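You operate a simulated robot arm through the tools that you are given. There is no shell and no other tool.

The job below is to be done with a simulated robot arm. You get a single attempt, and the scene is never put back.

TASK
Lower the ironing board to mark 1, lock it, plug in the iron and set it to wool.

The check looks at the end state, three seconds after you hand in, the way a careful person would. Anything else that was tipped, shoved, dropped, spilled or broken makes it a failure.

THE ROBOT
A 6-joint arm with a two-finger parallel gripper, fixed in place. Base frame: the origin is at the foot of the arm, x ahead of it, y to its left, z up. Units: m, degrees, N and s.
Its first joint turns from -166.0 to 166.0 degrees. Payload 3.91 kg.
The TCP is the grasp point between the finger pads, 0.03 m short of the fingertips. In the tool frame z runs along the fingers and y along their closing line. Largest opening 0.11 m; finger width 0.02, thickness 0.01; the body of the gripper, 0.048 by 0.112 m, starts 0.055 m behind the TCP.
Orientation is told as [roll, pitch, yaw] about the base's x, y, z axes, in that order, counted from this pose: with the fingers straight down and closing along the base's y, the tool's x points along the base's -x, its y along +y and its z along -z.

THE INTERFACE
- The arm moves only by the tool send_rows. Its argument "targets" is a list of rows, each a list of 7 numbers: the shift along the tool's x, y, z in m, then the turn, a rotation vector about the tool's x, y, z in degrees, then the opening, from 0 (shut) to 1 (fully open). In form: [[x, y, z, rx, ry, rz, jaw], ...]. A call has 1 to 20 rows; each row is the pose to reach, as a shift and turn from the pose commanded when the call began, along the tool's axes at that moment. A row lasts 0.2 s, in which the tool goes at most 0.05 m and 8.6 degrees; a call with a longer step from one row to the next is refused whole, and so is a gripper value outside its range. A pose out of reach is approached as far as the arm can. The call stops where the force on the tool passes 90 N (or 10 N more than at its start, if that is more) or the arm is blocked; 0.2 s more then pass. The fingers move at their own pace (about 0.108 m/s each) and stop on an object; they squeeze with about 43 N. The grip force told is the motor's: it shows also when the fingers shut on nothing. Time passes only in rows, and 0.2 s behind the last, so rows that repeat a pose let the fingers close. It gives the time, the measured TCP pose, the force on the tool (base axes), the opening and the grip force at its end, in the units of the frame above (readings bear some noise), with the torque about the TCP (base axes, N m) and any sound that the robot's microphone picked up, and new pictures: "pictures" is both (left out), scene, wrist or none.
- Cameras (640 x 400 px; columns grow to the right, rows downward): "scene" is fixed at [0.0514, 0.5004, 1.4298]; the picture's right is [0.01, -1.00, 0.00], its down [-0.63, -0.01, -0.77] and it looks along [0.77, 0.01, -0.63] (base axes); focal length 246 px, centre (320, 200). "wrist" rides on the gripper at [0.072, 0.017, -0.103] in the tool frame; the picture's right is [-0.23, 0.97, 0.00], its down [-0.76, -0.18, -0.62] and it looks along [-0.61, -0.14, 0.78] (tool axes); focal length 222 px, centre (320, 200). There is no depth. A picture from a camera that has moved, and an enlarged one, comes with that camera's place and axes in the base frame and with its lens.
- zoom(camera, box): a new picture of the part [left, top, right, bottom] of that camera's present view, enlarged. No time passes.
- job_done(): hands the job in; it is judged then, once.

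Nothing tells you positions but the pictures and the camera data. Unless the task says otherwise, let go and move clear before handing in.

The tools are called by a JSON object that holds its "api" and its "payload". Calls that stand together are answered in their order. send_rows: Moves the arm, as the interface text tells. Its arguments: {"type":"object","properties":{"targets":{"type":"array","items":{"type":"array","items":{"type":"number"}}},"pictures":{"type":"string","enum":["both","scene","wrist","none"]}},"required":["targets"]} The other tools are called the same way: zoom (camera, box) takes an enlarged picture of a part of a camera's view; job_done () hands the job in.

At the start:

```text
clock: 0.0
tcp_pos: [0.523, 0.2789, 1.2529]
ee_rot: [0.0, 0.0, 0.0]
wrist_force: [-0.2, 1.5, -0.6]
ft_torque: [0.03, -0.03, 0.01]
finger_gap: 0.11
grasp_force: 0.0
```

scene: 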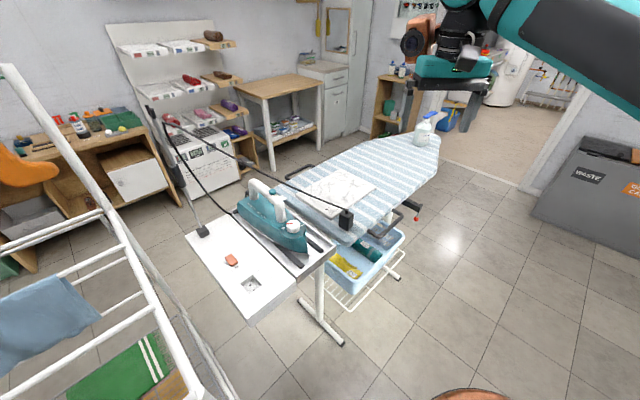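
wrist: 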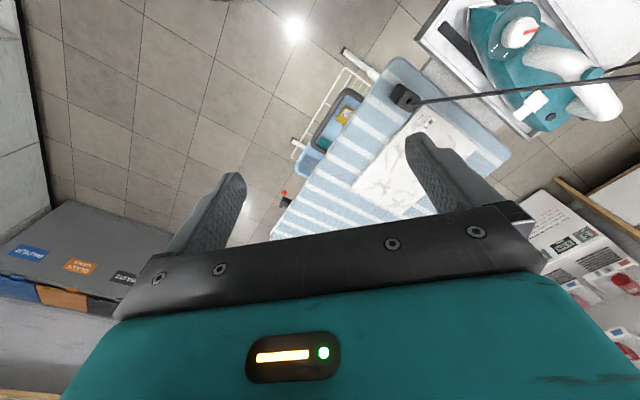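

I see an ironing board with an iron on its rest, a hanging plug on a cord near the board, a side panel with a socket and a switch, and a black/red lever near the board's side. I'll zoom in on the details before moving.

{"api": "zoom", "payload": {"camera": "scene", "box": [180, 170, 340, 330]}}

{"api": "zoom", "payload": {"camera": "scene", "box": [290, 120, 450, 250]}}

{"api": "zoom", "payload": {"camera": "scene", "box": [280, 200, 440, 350]}}

{"api": "zoom", "payload": {"camera": "wrist", "box": [400, 0, 640, 150]}}

{"api": "zoom", "payload": {"camera": "wrist", "box": [260, 30, 440, 230]}}

{"api": "zoom", "payload": {"camera": "scene", "box": [130, 80, 290, 240]}}

```text
2.50 times, centred on (260, 250) of scene
camera zoom: at [0.0514, 0.5004, 1.4298], right [0.01, -1.0, 0.0], down [-0.63, -0.01, -0.77], along [0.77, 0.01, -0.63], focal length 616 px, centre (470, 75)
```

zoom: 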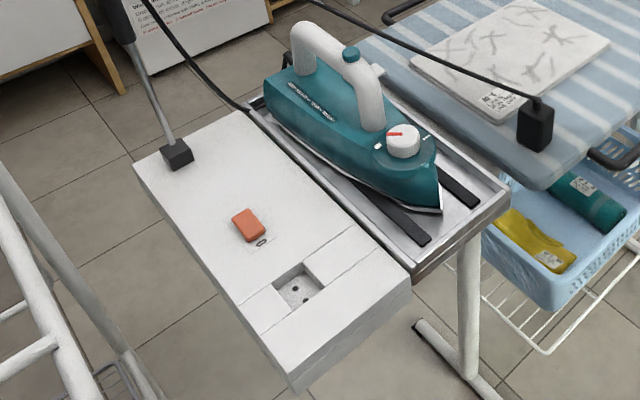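

```text
3.08 times, centred on (370, 185) of scene
camera zoom: at [0.0514, 0.5004, 1.4298], right [0.01, -1.0, 0.0], down [-0.63, -0.01, -0.77], along [0.77, 0.01, -0.63], focal length 759 px, centre (166, 246)
```

zoom: 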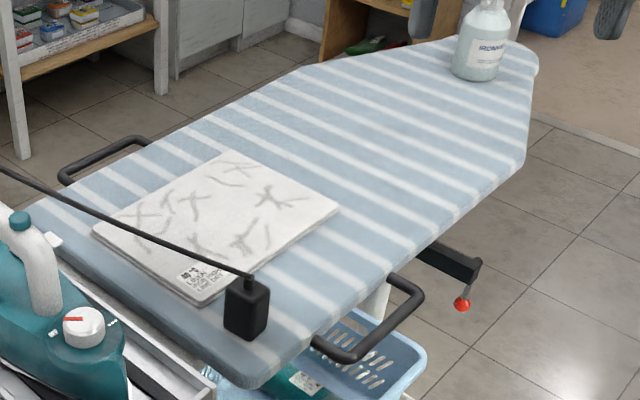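

```text
2.67 times, centred on (360, 275) of scene
camera zoom: at [0.0514, 0.5004, 1.4298], right [0.01, -1.0, 0.0], down [-0.63, -0.01, -0.77], along [0.77, 0.01, -0.63], focal length 657 px, centre (213, 0)
```

zoom: 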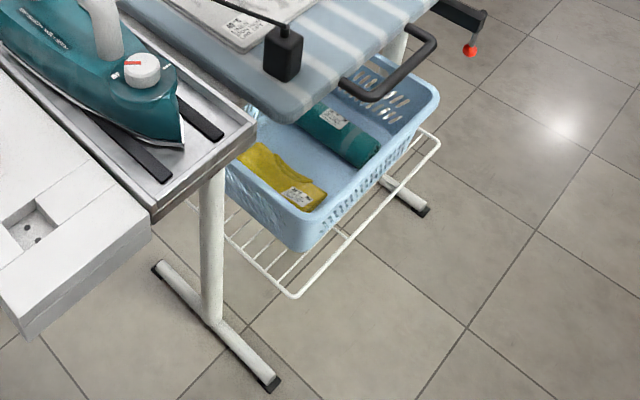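

```text
2.67 times, centred on (520, 75) of wrist
camera zoom: at [0.4508, 0.2965, 1.3559], right [0.23, 0.97, 0.0], down [0.76, -0.18, 0.62], along [0.61, -0.14, -0.78], focal length 592 px, centre (-213, 533)
```

zoom: 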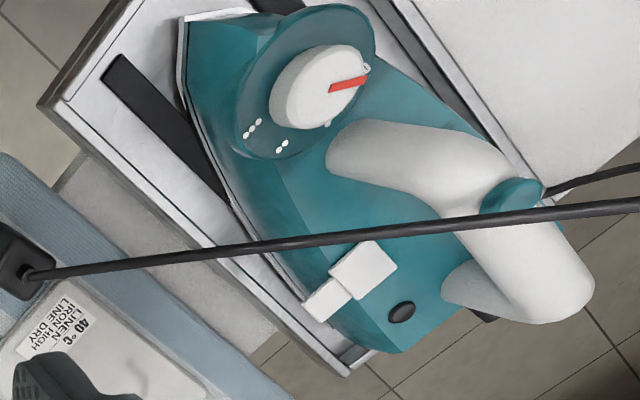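

```text
2.00 times, centred on (350, 130) of wrist
camera zoom: at [0.4508, 0.2965, 1.3559], right [0.23, 0.97, 0.0], down [0.76, -0.18, 0.62], along [0.61, -0.14, -0.78], focal length 444 px, centre (260, 340)
```

zoom: 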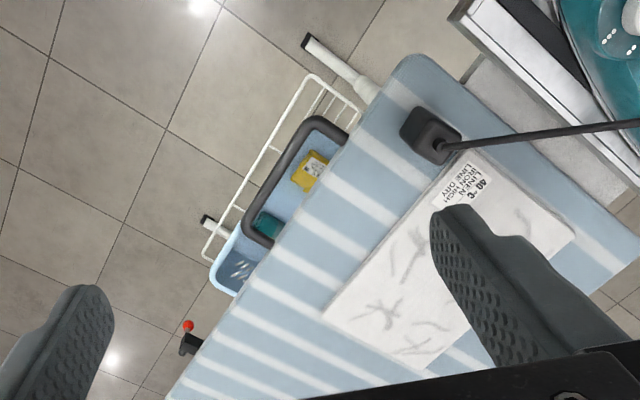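

```text
2.50 times, centred on (210, 160) of scene
camera zoom: at [0.0514, 0.5004, 1.4298], right [0.01, -1.0, 0.0], down [-0.63, -0.01, -0.77], along [0.77, 0.01, -0.63], focal length 616 px, centre (595, 300)
```

zoom: 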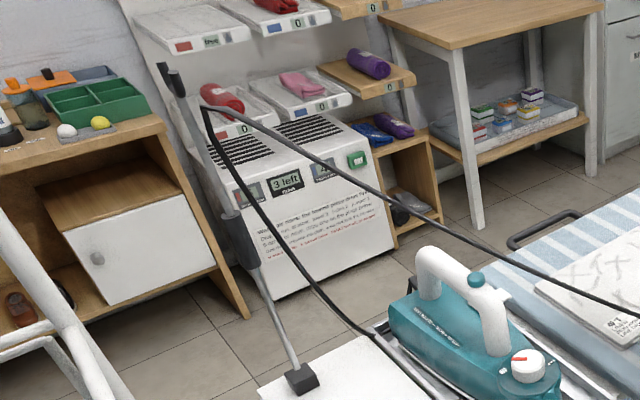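

The plug stands near the board's corner at roughly [0.59, 0.43, 0.91], and a red-tipped lever sits under the right edge of the board. I still need to find the height marks and lock, so I'll move the arm sideways for a second look.

{"api": "send_rows", "payload": {"targets": [[0.01, -0.045, 0.01, 0, 0, 0, 1], [0.02, -0.09, 0.02, 0, 0, 0, 1], [0.03, -0.135, 0.03, 0, 0, 0, 1], [0.04, -0.18, 0.04, 0, 0, 0, 1], [0.05, -0.225, 0.05, 0, 0, 0, 1], [0.06, -0.27, 0.06, 0, 0, 0, 1], [0.07, -0.315, 0.07, 0, 0, 0, 1], [0.08, -0.36, 0.08, 0, 0, 0, 1], [0.09, -0.405, 0.09, 0, 0, 0, 1], [0.1, -0.45, 0.1, 0, 0, 0, 1]]}}

```text
clock: 2.2
tcp_pos: [0.4232, -0.1758, 1.1546]
ee_rot: [0.0, 0.0, 0.1]
wrist_force: [-0.3, -0.4, -0.1]
ft_torque: [0.0, -0.06, -0.02]
finger_gap: 0.1103
grasp_force: 0.1
camera wrist: at [0.3505, -0.1583, 1.2581], right [0.23, 0.97, 0.0], down [0.76, -0.18, 0.62], along [0.61, -0.14, -0.78], focal length 222 px, centre (320, 200)
```

scene: 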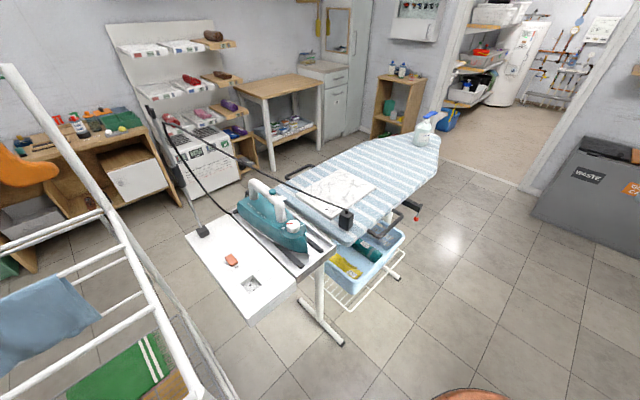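
wrist: 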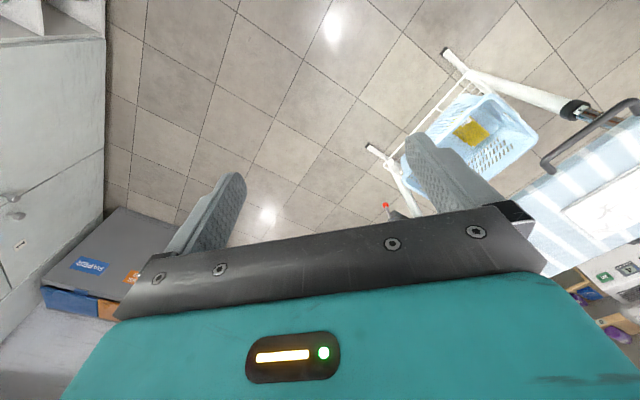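

The red ball is at about [1.04, -0.02, 0.50], below the board near its far leg. I'll tilt the gripper forward and lower it so the wrist camera can look under the board.

{"api": "send_rows", "payload": {"targets": [[0, 0, 0.04, 0, -8, 0, 1], [0, 0, 0.08, 0, -16, 0, 1], [0, 0, 0.12, 0, -24, 0, 1], [0, 0, 0.16, 0, -32, 0, 1], [0, 0, 0.2, 0, -40, 0, 1], [0, 0, 0.24, 0, -48, 0, 1]], "pictures": "wrist"}}

```text
clock: 3.6
tcp_pos: [0.4233, -0.1707, 0.9109]
ee_rot: [0.0, -48.1, -0.1]
wrist_force: [-0.2, -0.1, -0.3]
ft_torque: [-0.05, 0.02, 0.01]
finger_gap: 0.11
grasp_force: 0.1
camera wrist: at [0.2986, -0.1538, 0.9265], right [0.15, 0.97, 0.17], down [0.04, -0.18, 0.98], along [0.99, -0.14, -0.07], focal length 222 px, centre (320, 200)
```

wrist: 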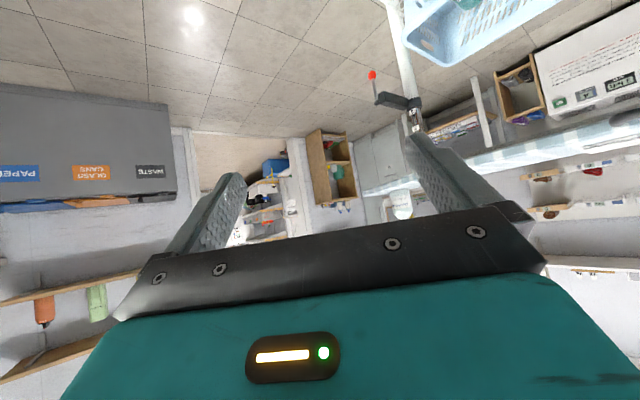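

The picture is upside down; I can see the far leg with a black clamp and red-ball lever. I'll zoom in on it.

{"api": "zoom", "payload": {"camera": "wrist", "box": [340, 40, 460, 150]}}

{"api": "zoom", "payload": {"camera": "wrist", "box": [440, 0, 640, 125]}}

{"api": "zoom", "payload": {"camera": "wrist", "box": [440, 75, 640, 200]}}

```text
3.64 times, centred on (400, 95) of wrist
camera zoom: at [0.2986, -0.1538, 0.9265], right [0.15, 0.97, 0.17], down [0.04, -0.18, 0.98], along [0.99, -0.14, -0.07], focal length 808 px, centre (29, 582)
```

zoom: 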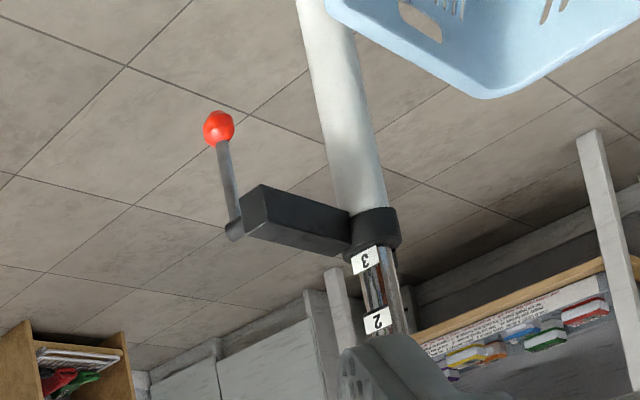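

```text
3.20 times, centred on (540, 62) of wrist
camera zoom: at [0.2986, -0.1538, 0.9265], right [0.15, 0.97, 0.17], down [0.04, -0.18, 0.98], along [0.99, -0.14, -0.07], focal length 711 px, centre (-384, 640)
```

zoom: 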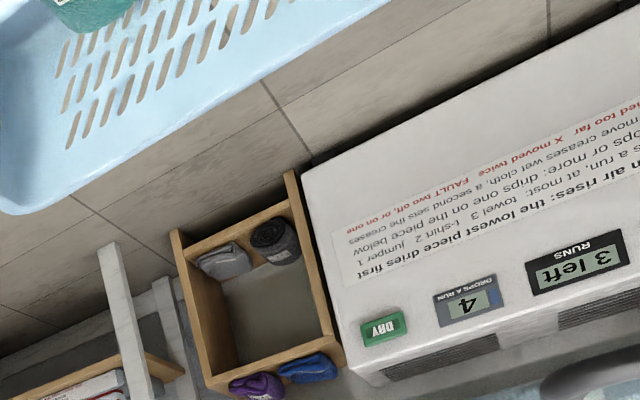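

```text
3.20 times, centred on (540, 138) of wrist
camera zoom: at [0.2986, -0.1538, 0.9265], right [0.15, 0.97, 0.17], down [0.04, -0.18, 0.98], along [0.99, -0.14, -0.07], focal length 711 px, centre (-384, 400)
```

zoom: 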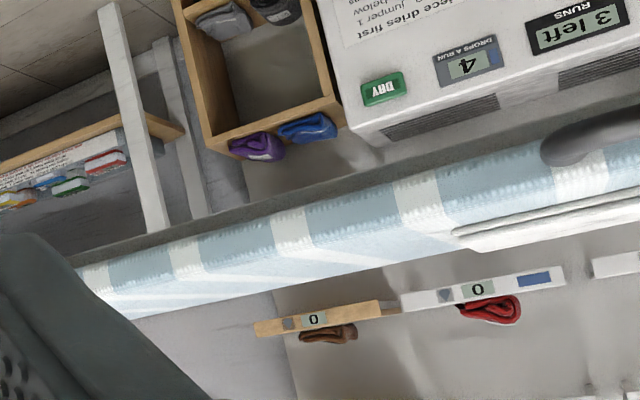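

The far leg carries a chrome tube marked 3, 2 and so on, a clamp collar and a lever with a red ball hanging down (collar roughly [1.1, 0.1, 0.6]). I'll turn toward it and come down for a closer look before touching it.

{"api": "send_rows", "payload": {"targets": [[0.0136, -0.025, 0.0347, -5.13, 0, -4.63, 1], [0.0272, -0.05, 0.0693, -10.27, 0, -9.27, 1], [0.0409, -0.075, 0.104, -15.4, 0, -13.9, 1], [0.0545, -0.1, 0.1387, -20.53, 0, -18.53, 1], [0.0681, -0.125, 0.1733, -25.67, 0, -23.17, 1], [0.0817, -0.15, 0.208, -30.8, 0, -27.8, 1]], "pictures": "both"}}

```text
clock: 5.0
tcp_pos: [0.5205, -0.3238, 0.7122]
ee_rot: [-0.1, -47.9, 41.7]
wrist_force: [0.1, 0.8, 1.6]
ft_torque: [-0.05, -0.03, -0.02]
finger_gap: 0.11
grasp_force: 0.1
camera wrist: at [0.4168, -0.393, 0.7271], right [-0.53, 0.83, 0.17], down [0.15, -0.1, 0.98], along [0.83, 0.55, -0.07], focal length 222 px, centre (320, 200)
```

scene: 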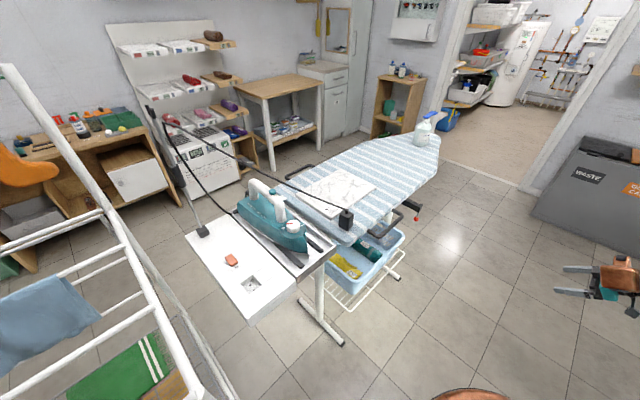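
wrist: 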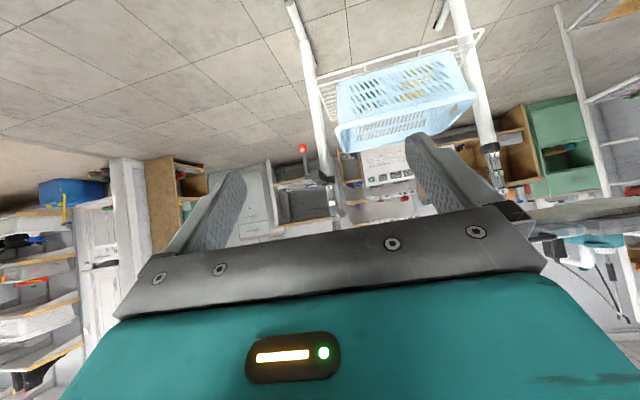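

{"api": "zoom", "payload": {"camera": "wrist", "box": [275, 110, 385, 210]}}

{"api": "zoom", "payload": {"camera": "wrist", "box": [440, 90, 560, 220]}}

```text
4.00 times, centred on (330, 160) of wrist
camera zoom: at [0.4168, -0.393, 0.7271], right [-0.53, 0.83, 0.17], down [0.15, -0.1, 0.98], along [0.83, 0.55, -0.07], focal length 888 px, centre (280, 360)
```

zoom: 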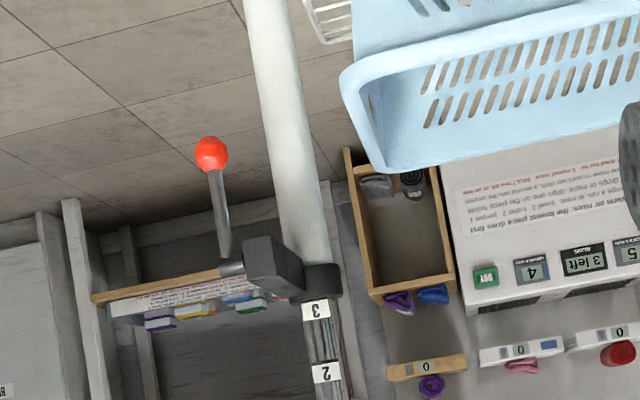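

```text
3.08 times, centred on (500, 155) of wrist
camera zoom: at [0.4168, -0.393, 0.7271], right [-0.53, 0.83, 0.17], down [0.15, -0.1, 0.98], along [0.83, 0.55, -0.07], focal length 684 px, centre (-234, 338)
```

zoom: 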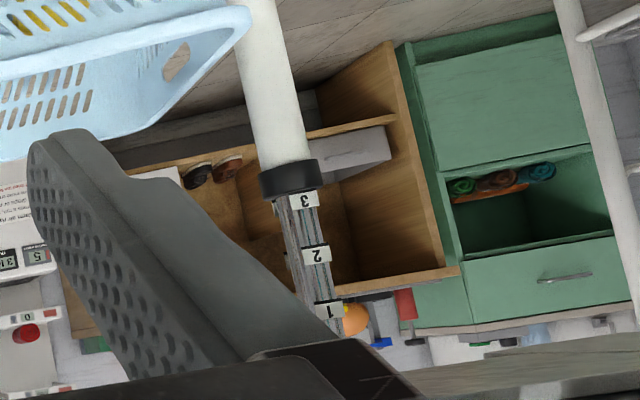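

Both legs carry marks 3-2-1 and the collar now sits at 3. The clamp lever hangs down, with hub near [1.03, -0.02, 0.596] and ball near [1.04, -0.014, 0.497]. I'll approach with the fingers horizontal for a close look.

{"api": "send_rows", "payload": {"targets": [[-0.0114, -0.0114, 0.0428, 0, -3.7, 0, 1], [-0.0228, -0.0228, 0.0856, 0, -7.4, 0, 1], [-0.0342, -0.0342, 0.1284, 0, -11.1, 0, 1], [-0.0456, -0.0456, 0.1712, 0, -14.8, 0, 1], [-0.057, -0.057, 0.214, 0, -18.5, 0, 1], [-0.0684, -0.0684, 0.2568, 0, -22.2, 0, 1], [-0.0798, -0.0798, 0.2996, 0, -25.9, 0, 1], [-0.0912, -0.0912, 0.3424, 0, -29.6, 0, 1], [-0.1026, -0.1026, 0.3852, 0, -33.3, 0, 1], [-0.114, -0.114, 0.428, 0, -37, 0, 1]], "pictures": "both"}}

```text
clock: 7.2
tcp_pos: [0.8928, -0.1409, 0.51]
ee_rot: [-1.1, -85.1, 42.5]
wrist_force: [0.4, -0.7, 1.3]
ft_torque: [-0.04, 0.04, 0.01]
finger_gap: 0.1098
grasp_force: 0.1
camera wrist: at [0.801, -0.1997, 0.4468], right [-0.63, 0.74, 0.22], down [-0.3, -0.5, 0.81], along [0.72, 0.44, 0.54], focal length 222 px, centre (320, 200)
```

scene: 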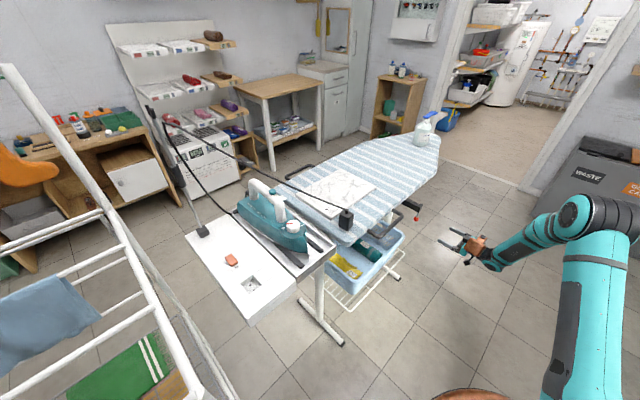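
wrist: 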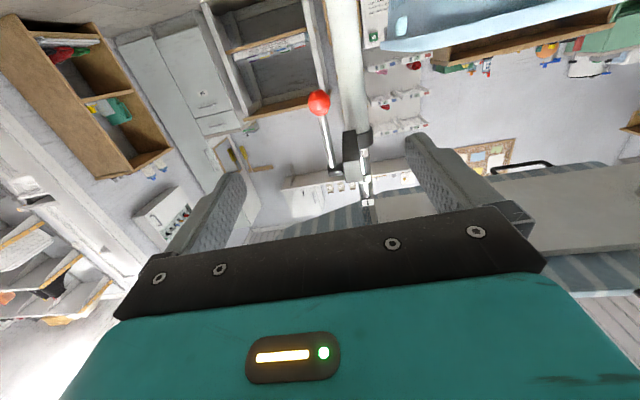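

{"api": "zoom", "payload": {"camera": "wrist", "box": [275, 70, 405, 225]}}

{"api": "zoom", "payload": {"camera": "scene", "box": [380, 190, 500, 280]}}

```text
2.58 times, centred on (340, 148) of wrist
camera zoom: at [0.801, -0.1997, 0.4468], right [-0.63, 0.74, 0.22], down [-0.3, -0.5, 0.81], along [0.72, 0.44, 0.54], focal length 573 px, centre (268, 336)
```

zoom: 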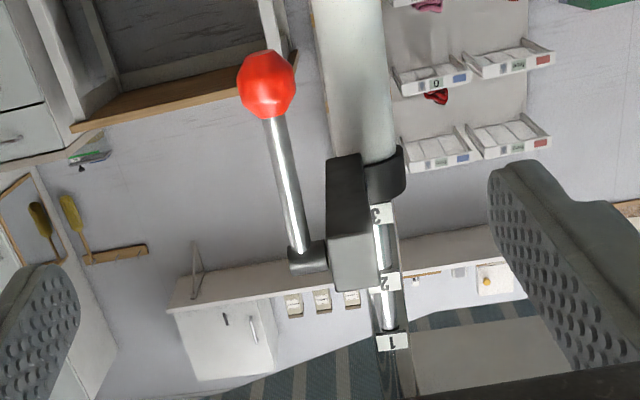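

```text
4.44 times, centred on (440, 235) of scene
camera zoom: at [0.0514, 0.5004, 1.4298], right [0.01, -1.0, 0.0], down [-0.63, -0.01, -0.77], along [0.77, 0.01, -0.63], focal length 1096 px, centre (-213, 44)
```

zoom: 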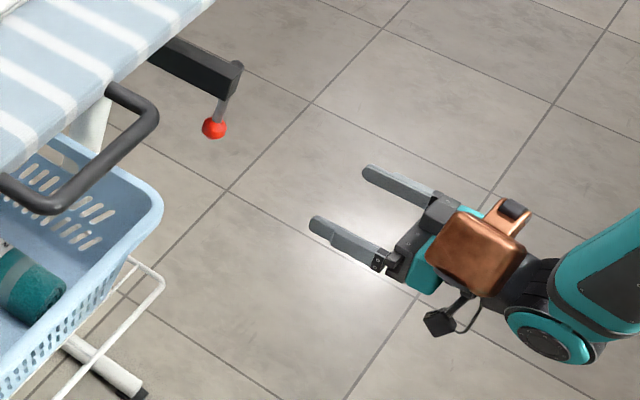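

The hub's axis runs along the board, so the lever swings toward or away from the robot in a vertical plane. The ball is straight ahead of the fingers, about 0.19 m away, so I'll advance most of the way.

{"api": "send_rows", "payload": {"targets": [[-0.002, -0.001, 0.04, 0, 0, 0, 1], [-0.003, -0.002, 0.08, 0, 0, 0, 1], [-0.005, -0.0025, 0.12, 0, 0, 0, 1], [-0.005, -0.0025, 0.14, 0, 0, 0, 1]], "pictures": "both"}}

```text
clock: 8.2
tcp_pos: [0.9985, -0.0564, 0.5014]
ee_rot: [-0.4, -85.0, 41.9]
wrist_force: [0.1, -0.9, 0.0]
ft_torque: [-0.02, 0.03, 0.05]
finger_gap: 0.1102
grasp_force: 0.1
camera wrist: at [0.9066, -0.1146, 0.4387], right [-0.63, 0.74, 0.23], down [-0.3, -0.5, 0.81], along [0.72, 0.45, 0.54], focal length 222 px, centre (320, 200)
```

scene: 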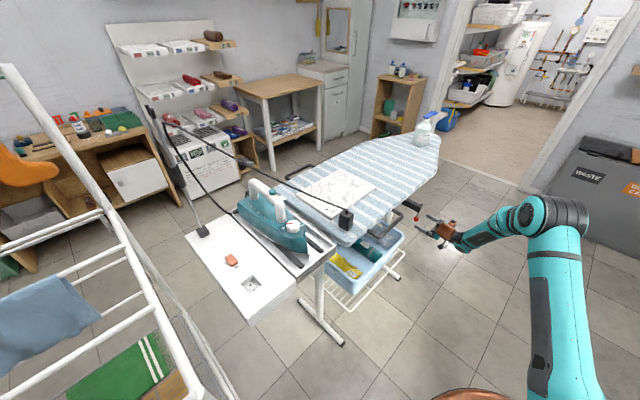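
wrist: 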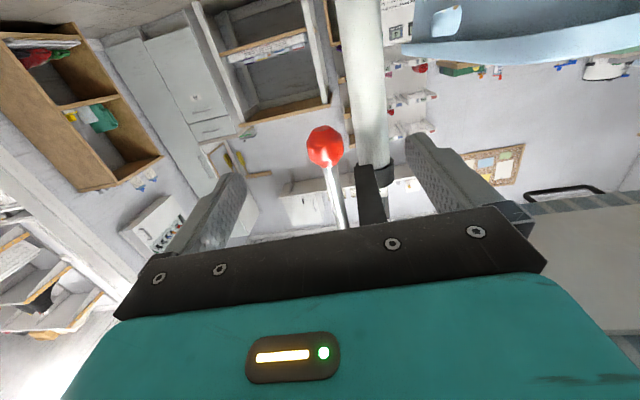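

The ball is centred between the fingers about 0.06 m ahead. I'll move in and close on it.

{"api": "send_rows", "payload": {"targets": [[0, 0.002, 0.03, 0, 0, 0, 1], [0, 0.004, 0.058, 0, 0, 0, 1], [0, 0.004, 0.058, 0, 0, 0, 0.6], [0, 0.004, 0.058, 0, 0, 0, 0.3], [0, 0.004, 0.058, 0, 0, 0, 0], [0, 0.004, 0.058, 0, 0, 0, 0]], "pictures": "both"}}

```text
clock: 9.6
tcp_pos: [1.0401, -0.0142, 0.4981]
ee_rot: [-0.2, -85.0, 41.7]
wrist_force: [-7.8, 4.0, -0.4]
ft_torque: [-0.02, 0.1, -0.13]
finger_gap: 0.0266
grasp_force: 45.5
camera wrist: at [0.9478, -0.0727, 0.4345], right [-0.63, 0.74, 0.23], down [-0.3, -0.5, 0.81], along [0.72, 0.45, 0.54], focal length 222 px, centre (320, 200)
```

scene: 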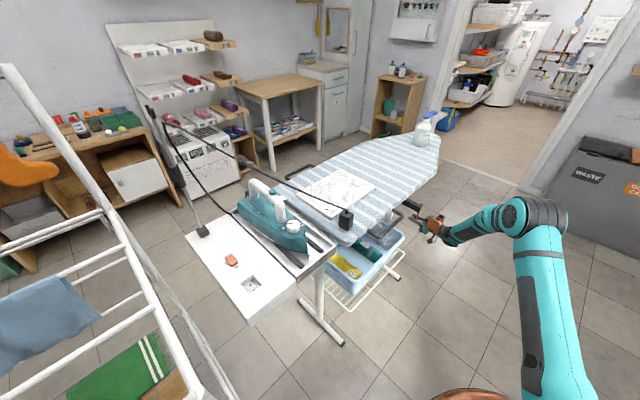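
wrist: 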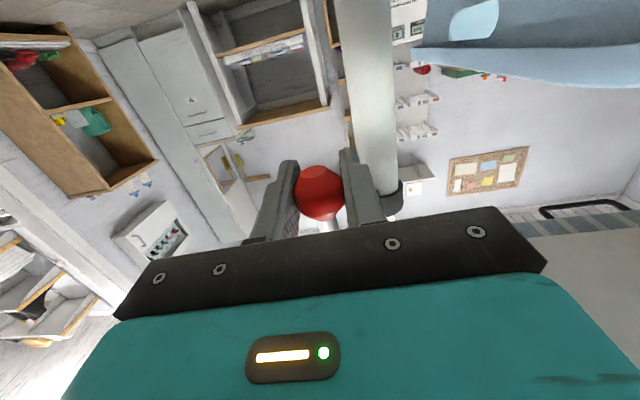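

The gripper holds the ball. I'll gently pull the lever a few degrees toward the robot along its arc and watch the force.

{"api": "send_rows", "payload": {"targets": [[0, 0, -0.0087, 0, 0, 0, 0], [0, 0, -0.0174, 0, 0, 0, 0]], "pictures": "wrist"}}

```text
clock: 10.2
tcp_pos: [1.0292, -0.0235, 0.4998]
ee_rot: [-0.5, -85.0, 42.1]
wrist_force: [13.6, 6.1, -2.3]
ft_torque: [-0.76, 0.84, -0.06]
finger_gap: 0.0268
grasp_force: 44.9
camera wrist: at [0.9358, -0.0843, 0.4361], right [-0.63, 0.74, 0.23], down [-0.3, -0.5, 0.81], along [0.72, 0.45, 0.54], focal length 222 px, centre (320, 200)
```

wrist: 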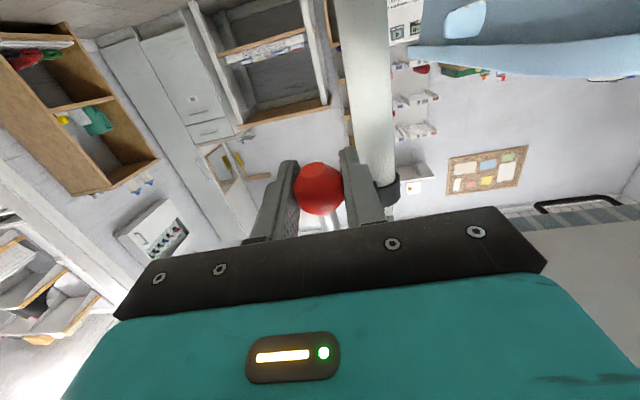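

The lever follows with about 15 N of resistance. I'll continue the arc a bit further.

{"api": "send_rows", "payload": {"targets": [[-0.001, 0, -0.0086, 0, 0, 0, 0], [-0.003, 0, -0.0171, 0, 0, 0, 0], [-0.0056, 0, -0.0254, 0, 0, 0, 0], [-0.009, 0, -0.0335, 0, 0, 0, 0]], "pictures": "both"}}

```text
clock: 11.2
tcp_pos: [1.0045, -0.0494, 0.5106]
ee_rot: [-0.2, -84.8, 41.7]
wrist_force: [18.3, -5.9, -9.3]
ft_torque: [-0.73, 0.66, -0.09]
finger_gap: 0.0268
grasp_force: 45.5
camera wrist: at [0.9114, -0.108, 0.4477], right [-0.63, 0.74, 0.23], down [-0.3, -0.5, 0.81], along [0.72, 0.44, 0.54], focal length 222 px, centre (320, 200)
```

scene: 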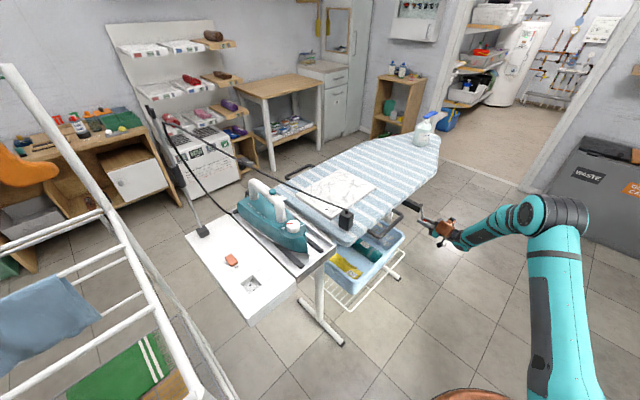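
wrist: 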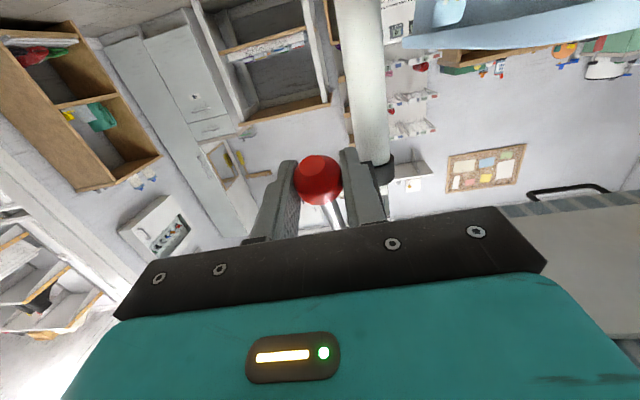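

The lever swings smoothly (about 30° now). Continuing to about 60°.

{"api": "send_rows", "payload": {"targets": [[-0.004, 0, -0.0078, 0, 0, 0, 0], [-0.0087, 0, -0.0151, 0, 0, 0, 0], [-0.0142, 0, -0.022, 0, 0, 0, 0], [-0.0199, 0, -0.0284, 0, 0, 0, 0], [-0.0264, 0, -0.0343, 0, 0, 0, 0], [-0.0332, 0, -0.0396, 0, 0, 0, 0]], "pictures": "both"}}

```text
clock: 12.6
tcp_pos: [0.9777, -0.073, 0.5475]
ee_rot: [-0.4, -85.0, 41.7]
wrist_force: [48.4, -42.8, -3.9]
ft_torque: [-0.81, -0.1, -0.65]
finger_gap: 0.0246
grasp_force: 45.2
camera wrist: at [0.8851, -0.1328, 0.4847], right [-0.63, 0.74, 0.23], down [-0.3, -0.5, 0.81], along [0.72, 0.44, 0.54], focal length 222 px, centre (320, 200)
```

scene: 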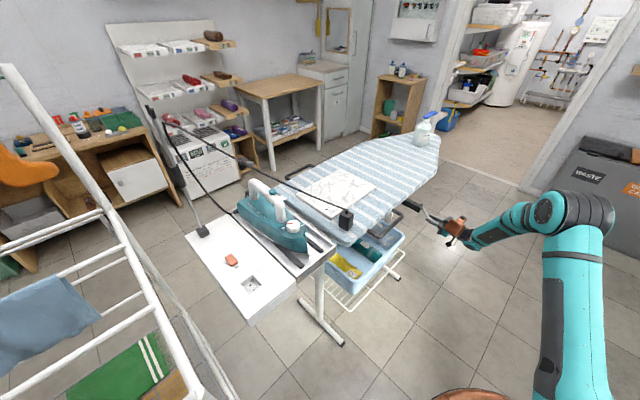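
wrist: 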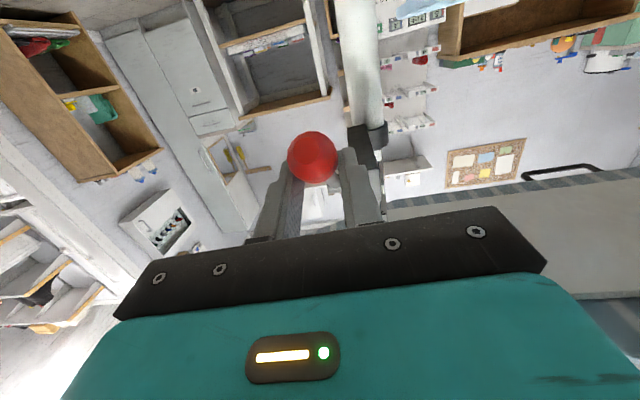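

A sideways load built up: the lever's real swing plane is turned slightly from mine, and the ball has slipped in the fingers. I'll open, recentre on the ball, and look.

{"api": "send_rows", "payload": {"targets": [[0.0, -0.003, 0, 0, 0, 0, 0.2], [0.0, -0.006, 0, 0, 0, 0, 0.4], [0.0, -0.008, 0, 0, 0, 0, 0.6]], "pictures": "wrist"}}

{"api": "zoom", "payload": {"camera": "wrist", "box": [250, 90, 410, 240]}}

```text
clock: 13.4
tcp_pos: [0.9829, -0.0779, 0.5479]
ee_rot: [-0.1, -85.0, 41.6]
wrist_force: [0.7, 0.3, 0.5]
ft_torque: [0.04, -0.01, 0.0]
finger_gap: 0.0659
grasp_force: 0.0
camera wrist: at [0.8895, -0.137, 0.4846], right [-0.63, 0.74, 0.23], down [-0.3, -0.5, 0.81], along [0.72, 0.45, 0.54], focal length 222 px, centre (320, 200)
```

wrist: 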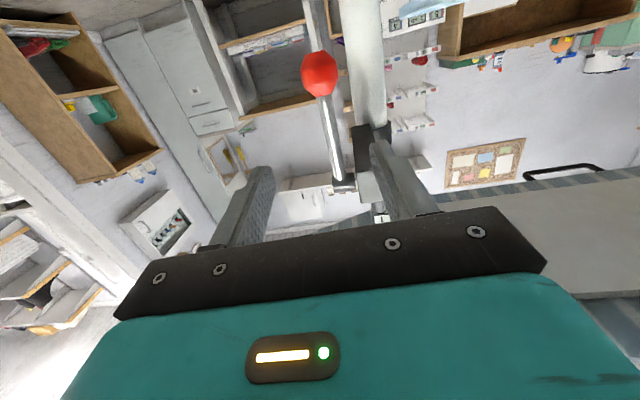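

```text
2.67 times, centred on (330, 165) of wrist
camera zoom: at [0.8895, -0.137, 0.4846], right [-0.63, 0.74, 0.23], down [-0.3, -0.5, 0.81], along [0.72, 0.45, 0.54], focal length 592 px, centre (293, 293)
```

zoom: 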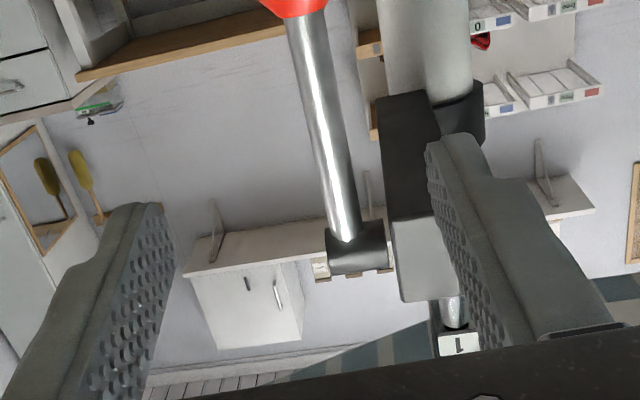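

The lever sprang back to hanging down, so it is spring-loaded at least for the first half of its swing. The columns at (1.088, 0.114) and (0.704, 0.495) show the board lies at 45°, so I'll yaw to 45° and re-grip the ball.

{"api": "send_rows", "payload": {"targets": [[0.02, 0.0, -0.01, -1.6, 0, -0.1, 0.7], [0.0424, 0.003, -0.01, -3.29, 0, -0.28, 0.7], [0.0424, 0.0097, 0.035, -3.29, 0, -0.28, 0.7], [0.0424, 0.0097, 0.07, -3.29, 0, -0.28, 0.7], [0.0424, 0.0097, 0.0888, -3.29, 0, -0.28, 0.7]], "pictures": "wrist"}}

```text
clock: 14.6
tcp_pos: [1.04, -0.0126, 0.4994]
ee_rot: [-0.4, -84.9, 45.1]
wrist_force: [-0.5, -0.8, 0.2]
ft_torque: [0.03, -0.02, 0.04]
finger_gap: 0.0768
grasp_force: 0.1
camera wrist: at [0.95, -0.0767, 0.4359], right [-0.67, 0.7, 0.23], down [-0.27, -0.52, 0.81], along [0.69, 0.49, 0.54], focal length 222 px, centre (320, 200)
```

wrist: 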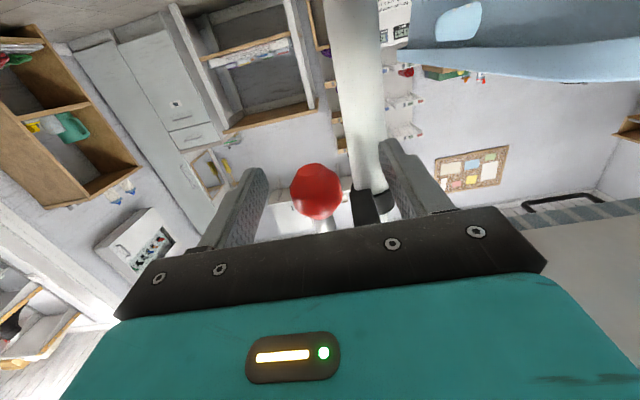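

The ball is centred again. I'll close and pull it around to about 60° in the corrected plane.

{"api": "send_rows", "payload": {"targets": [[0, 0, 0, 0, 0, 0, 0.3], [0, 0, 0, 0, 0, 0, 0], [0, 0, 0, 0, 0, 0, 0], [0, 0, 0, 0, 0, 0, 0], [0, 0, -0.0172, 0, 0, 0, 0], [-0.003, 0, -0.0343, 0, 0, 0, 0], [-0.0088, 0, -0.0504, 0, 0, 0, 0], [-0.0175, 0, -0.0653, 0, 0, 0, 0], [-0.0286, 0, -0.0785, 0, 0, 0, 0], [-0.0418, 0, -0.0896, 0, 0, 0, 0]], "pictures": "wrist"}}

```text
clock: 16.8
tcp_pos: [0.9789, -0.074, 0.5487]
ee_rot: [-0.2, -84.9, 45.0]
wrist_force: [18.8, -22.1, -6.7]
ft_torque: [-0.52, 0.06, -0.34]
finger_gap: 0.0241
grasp_force: 45.2
camera wrist: at [0.8901, -0.1382, 0.4854], right [-0.67, 0.71, 0.23], down [-0.27, -0.52, 0.81], along [0.69, 0.49, 0.54], focal length 222 px, centre (320, 200)
```

wrist: 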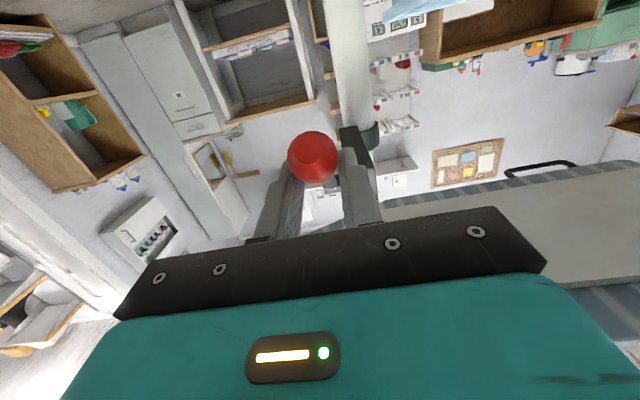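

The ball slipped toward the pad edge at about 50°, but the in-plane force is now small, which could mean the lever is near an over-centre point. I'll ease 10° further along the arc, relieving the sideways load.

{"api": "send_rows", "payload": {"targets": [[-0.0035, -0.0015, -0.0022, 0, 0, 0, 0], [-0.0072, -0.002, -0.0044, 0, 0, 0, 0], [-0.0148, -0.003, -0.0085, 0, 0, 0, 0]], "pictures": "wrist"}}

```text
clock: 17.6
tcp_pos: [0.9756, -0.0798, 0.5659]
ee_rot: [-0.9, -85.1, 45.7]
wrist_force: [-0.3, -0.2, -0.2]
ft_torque: [-0.01, 0.01, 0.01]
finger_gap: 0.0
grasp_force: 37.3
camera wrist: at [0.886, -0.1447, 0.5022], right [-0.67, 0.7, 0.23], down [-0.27, -0.52, 0.81], along [0.69, 0.49, 0.54], focal length 222 px, centre (320, 200)
```

wrist: 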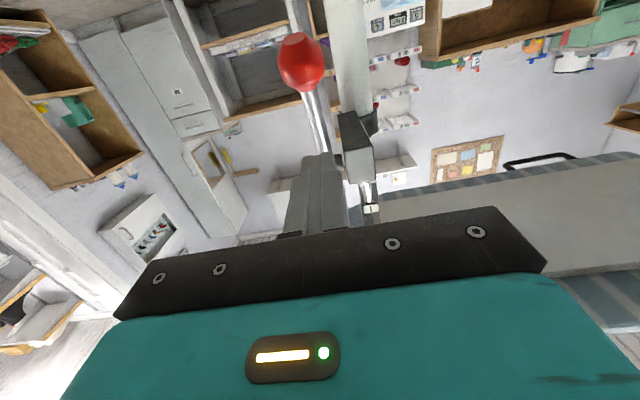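

The ball slipped out and the lever is swinging back. I'll back off a little and check where it settles.

{"api": "send_rows", "payload": {"targets": [[0, 0, -0.03, 0, 0, 0, 0.3], [0.03, 0, -0.06, 0, 0, 0, 0.5], [0.06, 0.0, -0.08, 0, 0, 0, 0.6]], "pictures": "wrist"}}

{"api": "zoom", "payload": {"camera": "wrist", "box": [260, 60, 400, 220]}}

```text
clock: 18.4
tcp_pos: [0.9143, -0.1393, 0.5132]
ee_rot: [-0.5, -85.1, 45.3]
wrist_force: [0.3, 0.0, 0.4]
ft_torque: [0.02, 0.01, 0.02]
finger_gap: 0.0659
grasp_force: 0.1
camera wrist: at [0.8241, -0.2032, 0.4491], right [-0.67, 0.7, 0.23], down [-0.27, -0.52, 0.81], along [0.69, 0.49, 0.54], focal length 222 px, centre (320, 200)
```

wrist: 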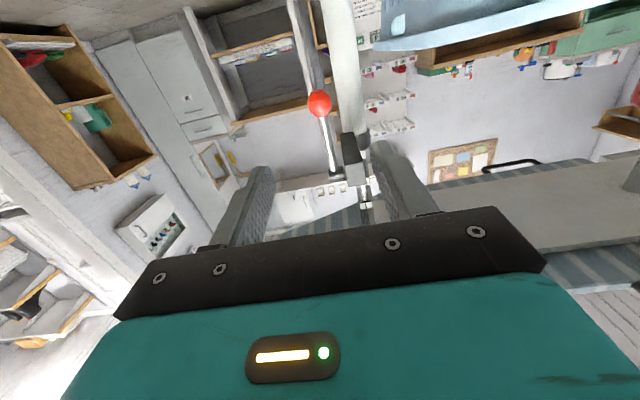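

```text
2.50 times, centred on (330, 140) of wrist
camera zoom: at [0.8241, -0.2032, 0.4491], right [-0.67, 0.7, 0.23], down [-0.27, -0.52, 0.81], along [0.69, 0.49, 0.54], focal length 555 px, centre (295, 350)
```

zoom: 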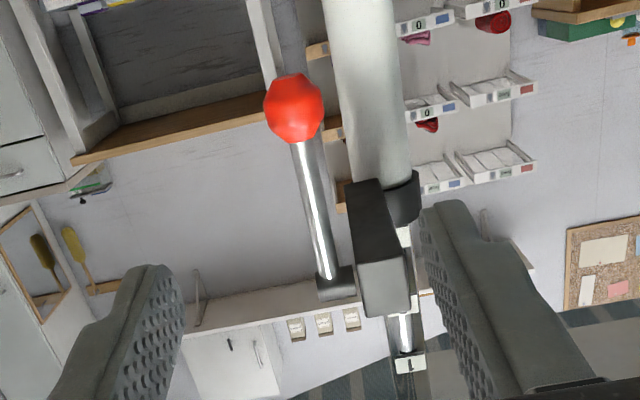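

The lever is back straight down with no damage done. I'll come at it from below at 45° with the gripper rolled 90°, so one finger sits behind the rod and pulls positively instead of by friction.

{"api": "send_rows", "payload": {"targets": [[0.019, 0, 0.0136, 0, -8.3, 0, 0.6], [0.038, 0, 0.0272, 0, -16.6, 0, 0.6], [0.057, 0, 0.0408, 0, -25, 0, 0.6], [0.0761, 0, 0.0545, 0, -33.3, 0, 0.6], [0.0952, 0, 0.0681, 0, -41.6, 0, 0.6], [0.1142, 0, 0.0817, 0, -50, 0, 0.6]], "pictures": "both"}}

```text
clock: 19.4
tcp_pos: [0.9517, -0.1073, 0.4263]
ee_rot: [179.4, -62.6, -134.8]
wrist_force: [106.0, 30.9, 23.1]
ft_torque: [-2.48, 2.56, 7.74]
finger_gap: 0.066
grasp_force: 0.1
stopped in row 5: the force on the tool passed its limit at 384 N (the readings are from after the stop); the commanded pose is now the measured one
camera wrist: at [0.8975, -0.1344, 0.3141], right [-0.76, 0.62, 0.21], down [-0.52, -0.76, 0.39], along [0.4, 0.19, 0.9], focal length 222 px, centre (320, 200)
```

scene: 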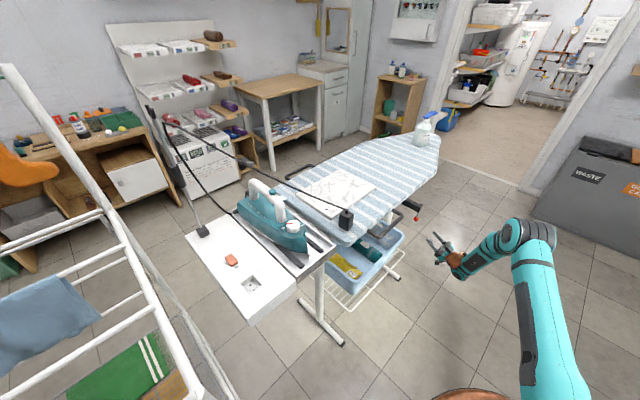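
wrist: 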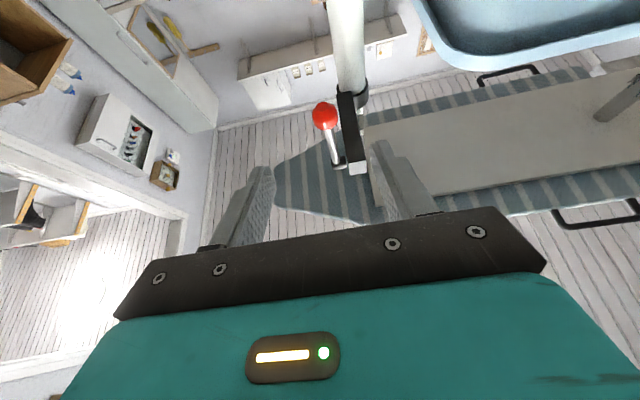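

Something was hit while pitching up, probably the arm against itself. I'll look closely before backing off.

{"api": "zoom", "payload": {"camera": "scene", "box": [380, 190, 560, 310]}}

{"api": "zoom", "payload": {"camera": "scene", "box": [180, 120, 460, 330]}}

```text
3.33 times, centred on (470, 250) of scene
camera zoom: at [0.0514, 0.5004, 1.4298], right [0.01, -1.0, 0.0], down [-0.63, -0.01, -0.77], along [0.77, 0.01, -0.63], focal length 822 px, centre (-180, 33)
```

zoom: 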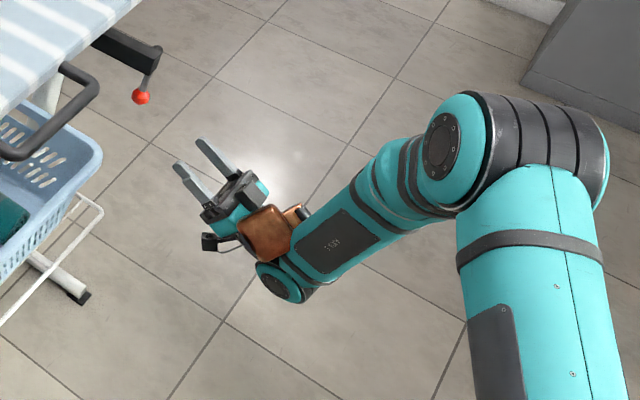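

```text
1.90 times, centred on (320, 225) of scene
camera zoom: at [0.0514, 0.5004, 1.4298], right [0.01, -1.0, 0.0], down [-0.63, -0.01, -0.77], along [0.77, 0.01, -0.63], focal length 470 px, centre (320, 152)
```

zoom: 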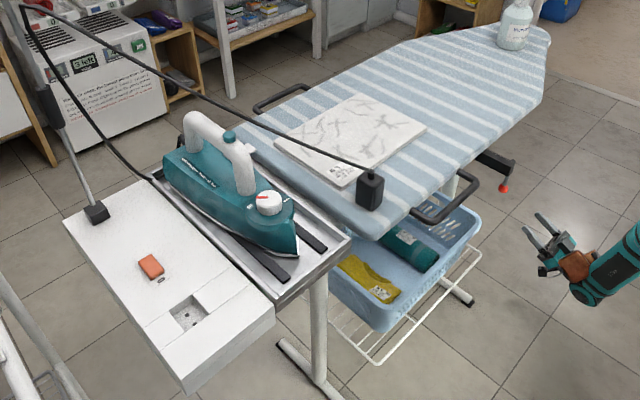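

The wrist had folded against the forearm; nothing in the scene moved. I'll undo the tilt and retreat, then approach at yaw 0 with the fingers horizontal so one finger ends up behind the lever.

{"api": "send_rows", "payload": {"targets": [[-0.02, 0, -0.011, 0, 7, 0, 0.6], [-0.05, 0, -0.022, 0, 14, 0, 0.6], [-0.075, 0, -0.033, 0, 21, 0, 0.6], [-0.101, 0, -0.044, 0, 27, 0, 0.6]], "pictures": "none"}}

```text
clock: 20.4
tcp_pos: [0.8906, -0.1665, 0.4945]
ee_rot: [152.0, -89.5, -107.4]
wrist_force: [-0.3, 0.4, 0.5]
ft_torque: [0.07, -0.03, -0.03]
finger_gap: 0.0663
grasp_force: 0.1
```

The arm is clear again. I'll turn to yaw 0 and line up 0.2 m short of the ball.

{"api": "send_rows", "payload": {"targets": [[-0.0006, 0.024, 0.0121, 7.5, 0, 0, 0.5], [-0.0012, 0.048, 0.0243, 15, 0, 0, 0.5], [-0.0018, 0.072, 0.0364, 22.5, 0, 0, 0.5], [-0.0023, 0.0957, 0.0485, 30, 0, 0, 0.5], [-0.0029, 0.12, 0.0607, 37.5, 0, 0, 0.5], [-0.0035, 0.1436, 0.0728, 45, 0, 0, 0.5]], "pictures": "both"}}

```text
clock: 21.9
tcp_pos: [0.8593, -0.0529, 0.5116]
ee_rot: [90.1, -85.8, -82.1]
wrist_force: [-0.9, 0.7, 0.6]
ft_torque: [0.0, 0.02, -0.01]
finger_gap: 0.055
grasp_force: 0.1
out of reach, approached as far as the arm can: row 4, 5, 6
camera wrist: at [0.7545, -0.0445, 0.4403], right [-0.13, 0.95, 0.3], down [-0.58, -0.32, 0.75], along [0.8, -0.08, 0.59], focal length 222 px, centre (320, 200)
```

scene: 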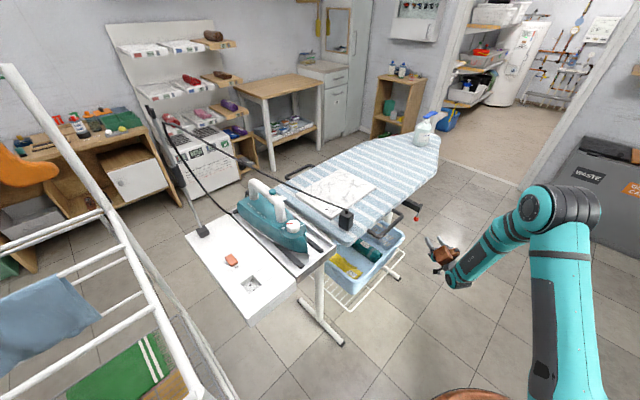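
wrist: 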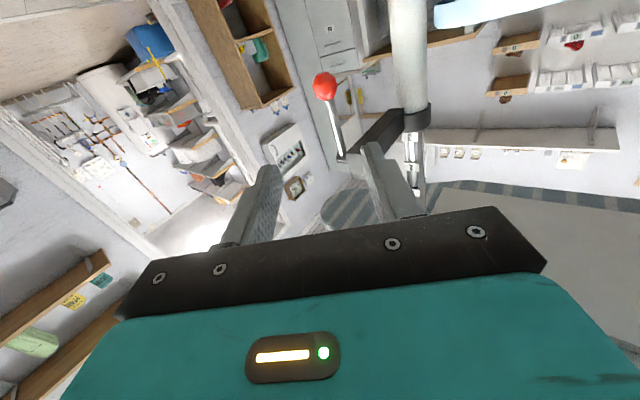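

Yaw stopped near 8° because of reach in that pose, which is good enough. The ball is still ahead at [1.039, -0.016, 0.497], so I'll move forward around it with the fingers partly open.

{"api": "send_rows", "payload": {"targets": [[0.007, 0.006, 0.04, 0, 0, 0, 0.5], [0.0142, 0.012, 0.08, 0, 0, 0, 0.5], [0.0142, 0.012, 0.12, 0, 0, 0, 0.5]], "pictures": "both"}}

```text
clock: 22.6
tcp_pos: [0.9778, -0.0355, 0.4982]
ee_rot: [88.3, -85.9, -78.8]
wrist_force: [0.0, -0.7, -0.7]
ft_torque: [-0.03, 0.0, -0.01]
finger_gap: 0.055
grasp_force: 0.1
out of reach, approached as far as the arm can: row 1, 2, 3
camera wrist: at [0.8728, -0.0311, 0.4269], right [-0.16, 0.94, 0.3], down [-0.57, -0.33, 0.75], along [0.8, -0.05, 0.59], focal length 222 px, centre (320, 200)
```

scene: 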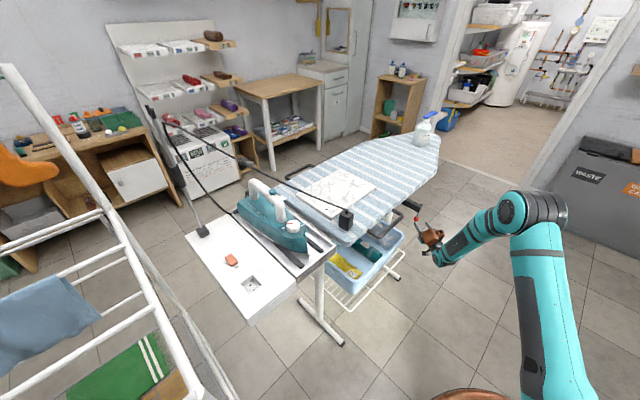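
wrist: 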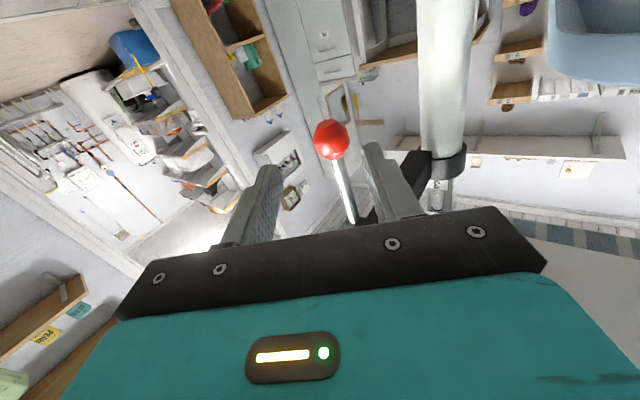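

I'll close on the ball from this angle and verify the grip before rotating the whole gripper together with the lever.

{"api": "send_rows", "payload": {"targets": [[0, 0.005, 0.03, 0, 0, 0, 0.5], [0, 0.01, 0.063, 0, 0, 0, 0.5], [0, 0.01, 0.063, 0, 0, 0, 0.2], [0, 0.01, 0.063, 0, 0, 0, 0], [0, 0.01, 0.063, 0, 0, 0, 0]], "pictures": "both"}}

```text
clock: 23.9
tcp_pos: [1.0385, -0.033, 0.5002]
ee_rot: [87.7, -85.8, -78.1]
wrist_force: [0.9, 10.4, 2.2]
ft_torque: [-0.33, 0.51, -0.16]
finger_gap: 0.0274
grasp_force: 45.2
out of reach, approached as far as the arm can: row 1, 2, 3, 4, 5
camera wrist: at [0.9331, -0.0277, 0.4289], right [-0.16, 0.94, 0.3], down [-0.57, -0.33, 0.75], along [0.8, -0.05, 0.59], focal length 222 px, centre (320, 200)
```

scene: 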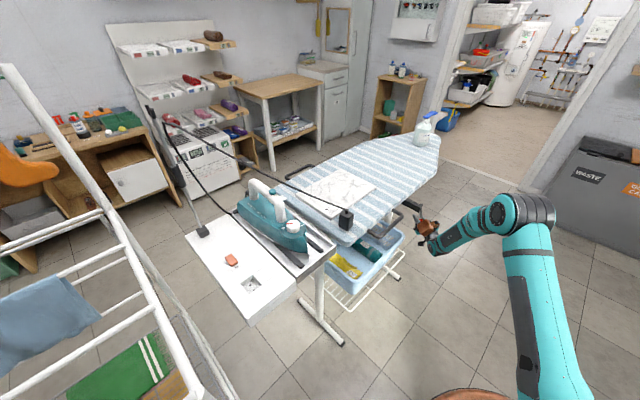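
wrist: 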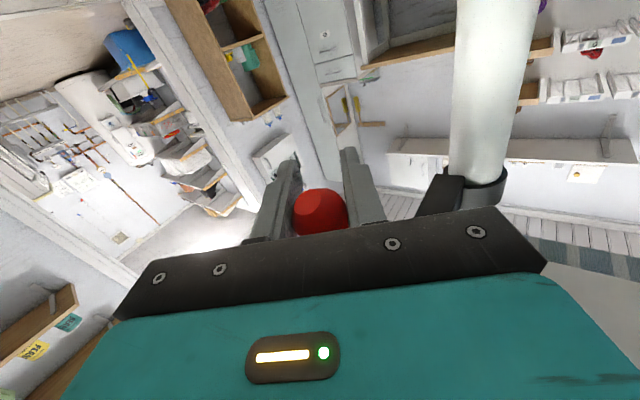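

The inner finger has already drawn the lever out about 18° with a solid hold. Now I'll rotate the gripper with the lever about its hub.

{"api": "send_rows", "payload": {"targets": [[-0.0033, -0.0075, -0.0109, 0.47, 6.52, -4.64, 0], [-0.0085, -0.0147, -0.0214, 0.94, 13.04, -9.28, 0], [-0.0153, -0.0212, -0.0313, 1.41, 19.56, -13.92, 0]], "pictures": "wrist"}}

```text
clock: 24.6
tcp_pos: [1.025, -0.0618, 0.5197]
ee_rot: [-15.6, -72.9, 25.9]
wrist_force: [-59.3, 67.0, 18.4]
ft_torque: [-0.51, -0.97, -2.75]
finger_gap: 0.0279
grasp_force: 45.6
out of reach, approached as far as the arm can: row 2, 3
stopped in row 3: the force on the tool passed its limit at 130 N (the readings are from after the stop); the commanded pose is now the measured one
camera wrist: at [0.9051, -0.0701, 0.4783], right [-0.12, 0.98, 0.14], down [-0.35, -0.18, 0.92], along [0.93, 0.06, 0.37], focal length 222 px, centre (320, 200)
```

wrist: 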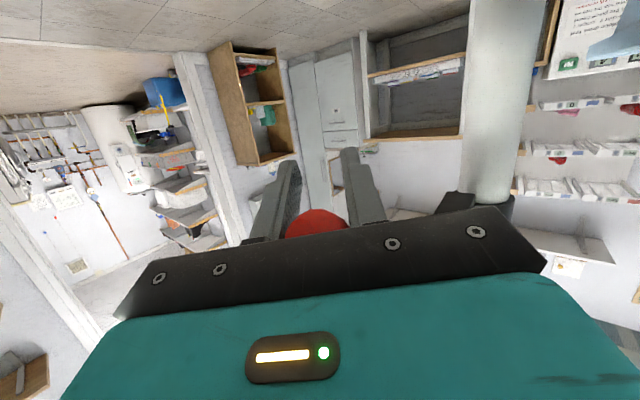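

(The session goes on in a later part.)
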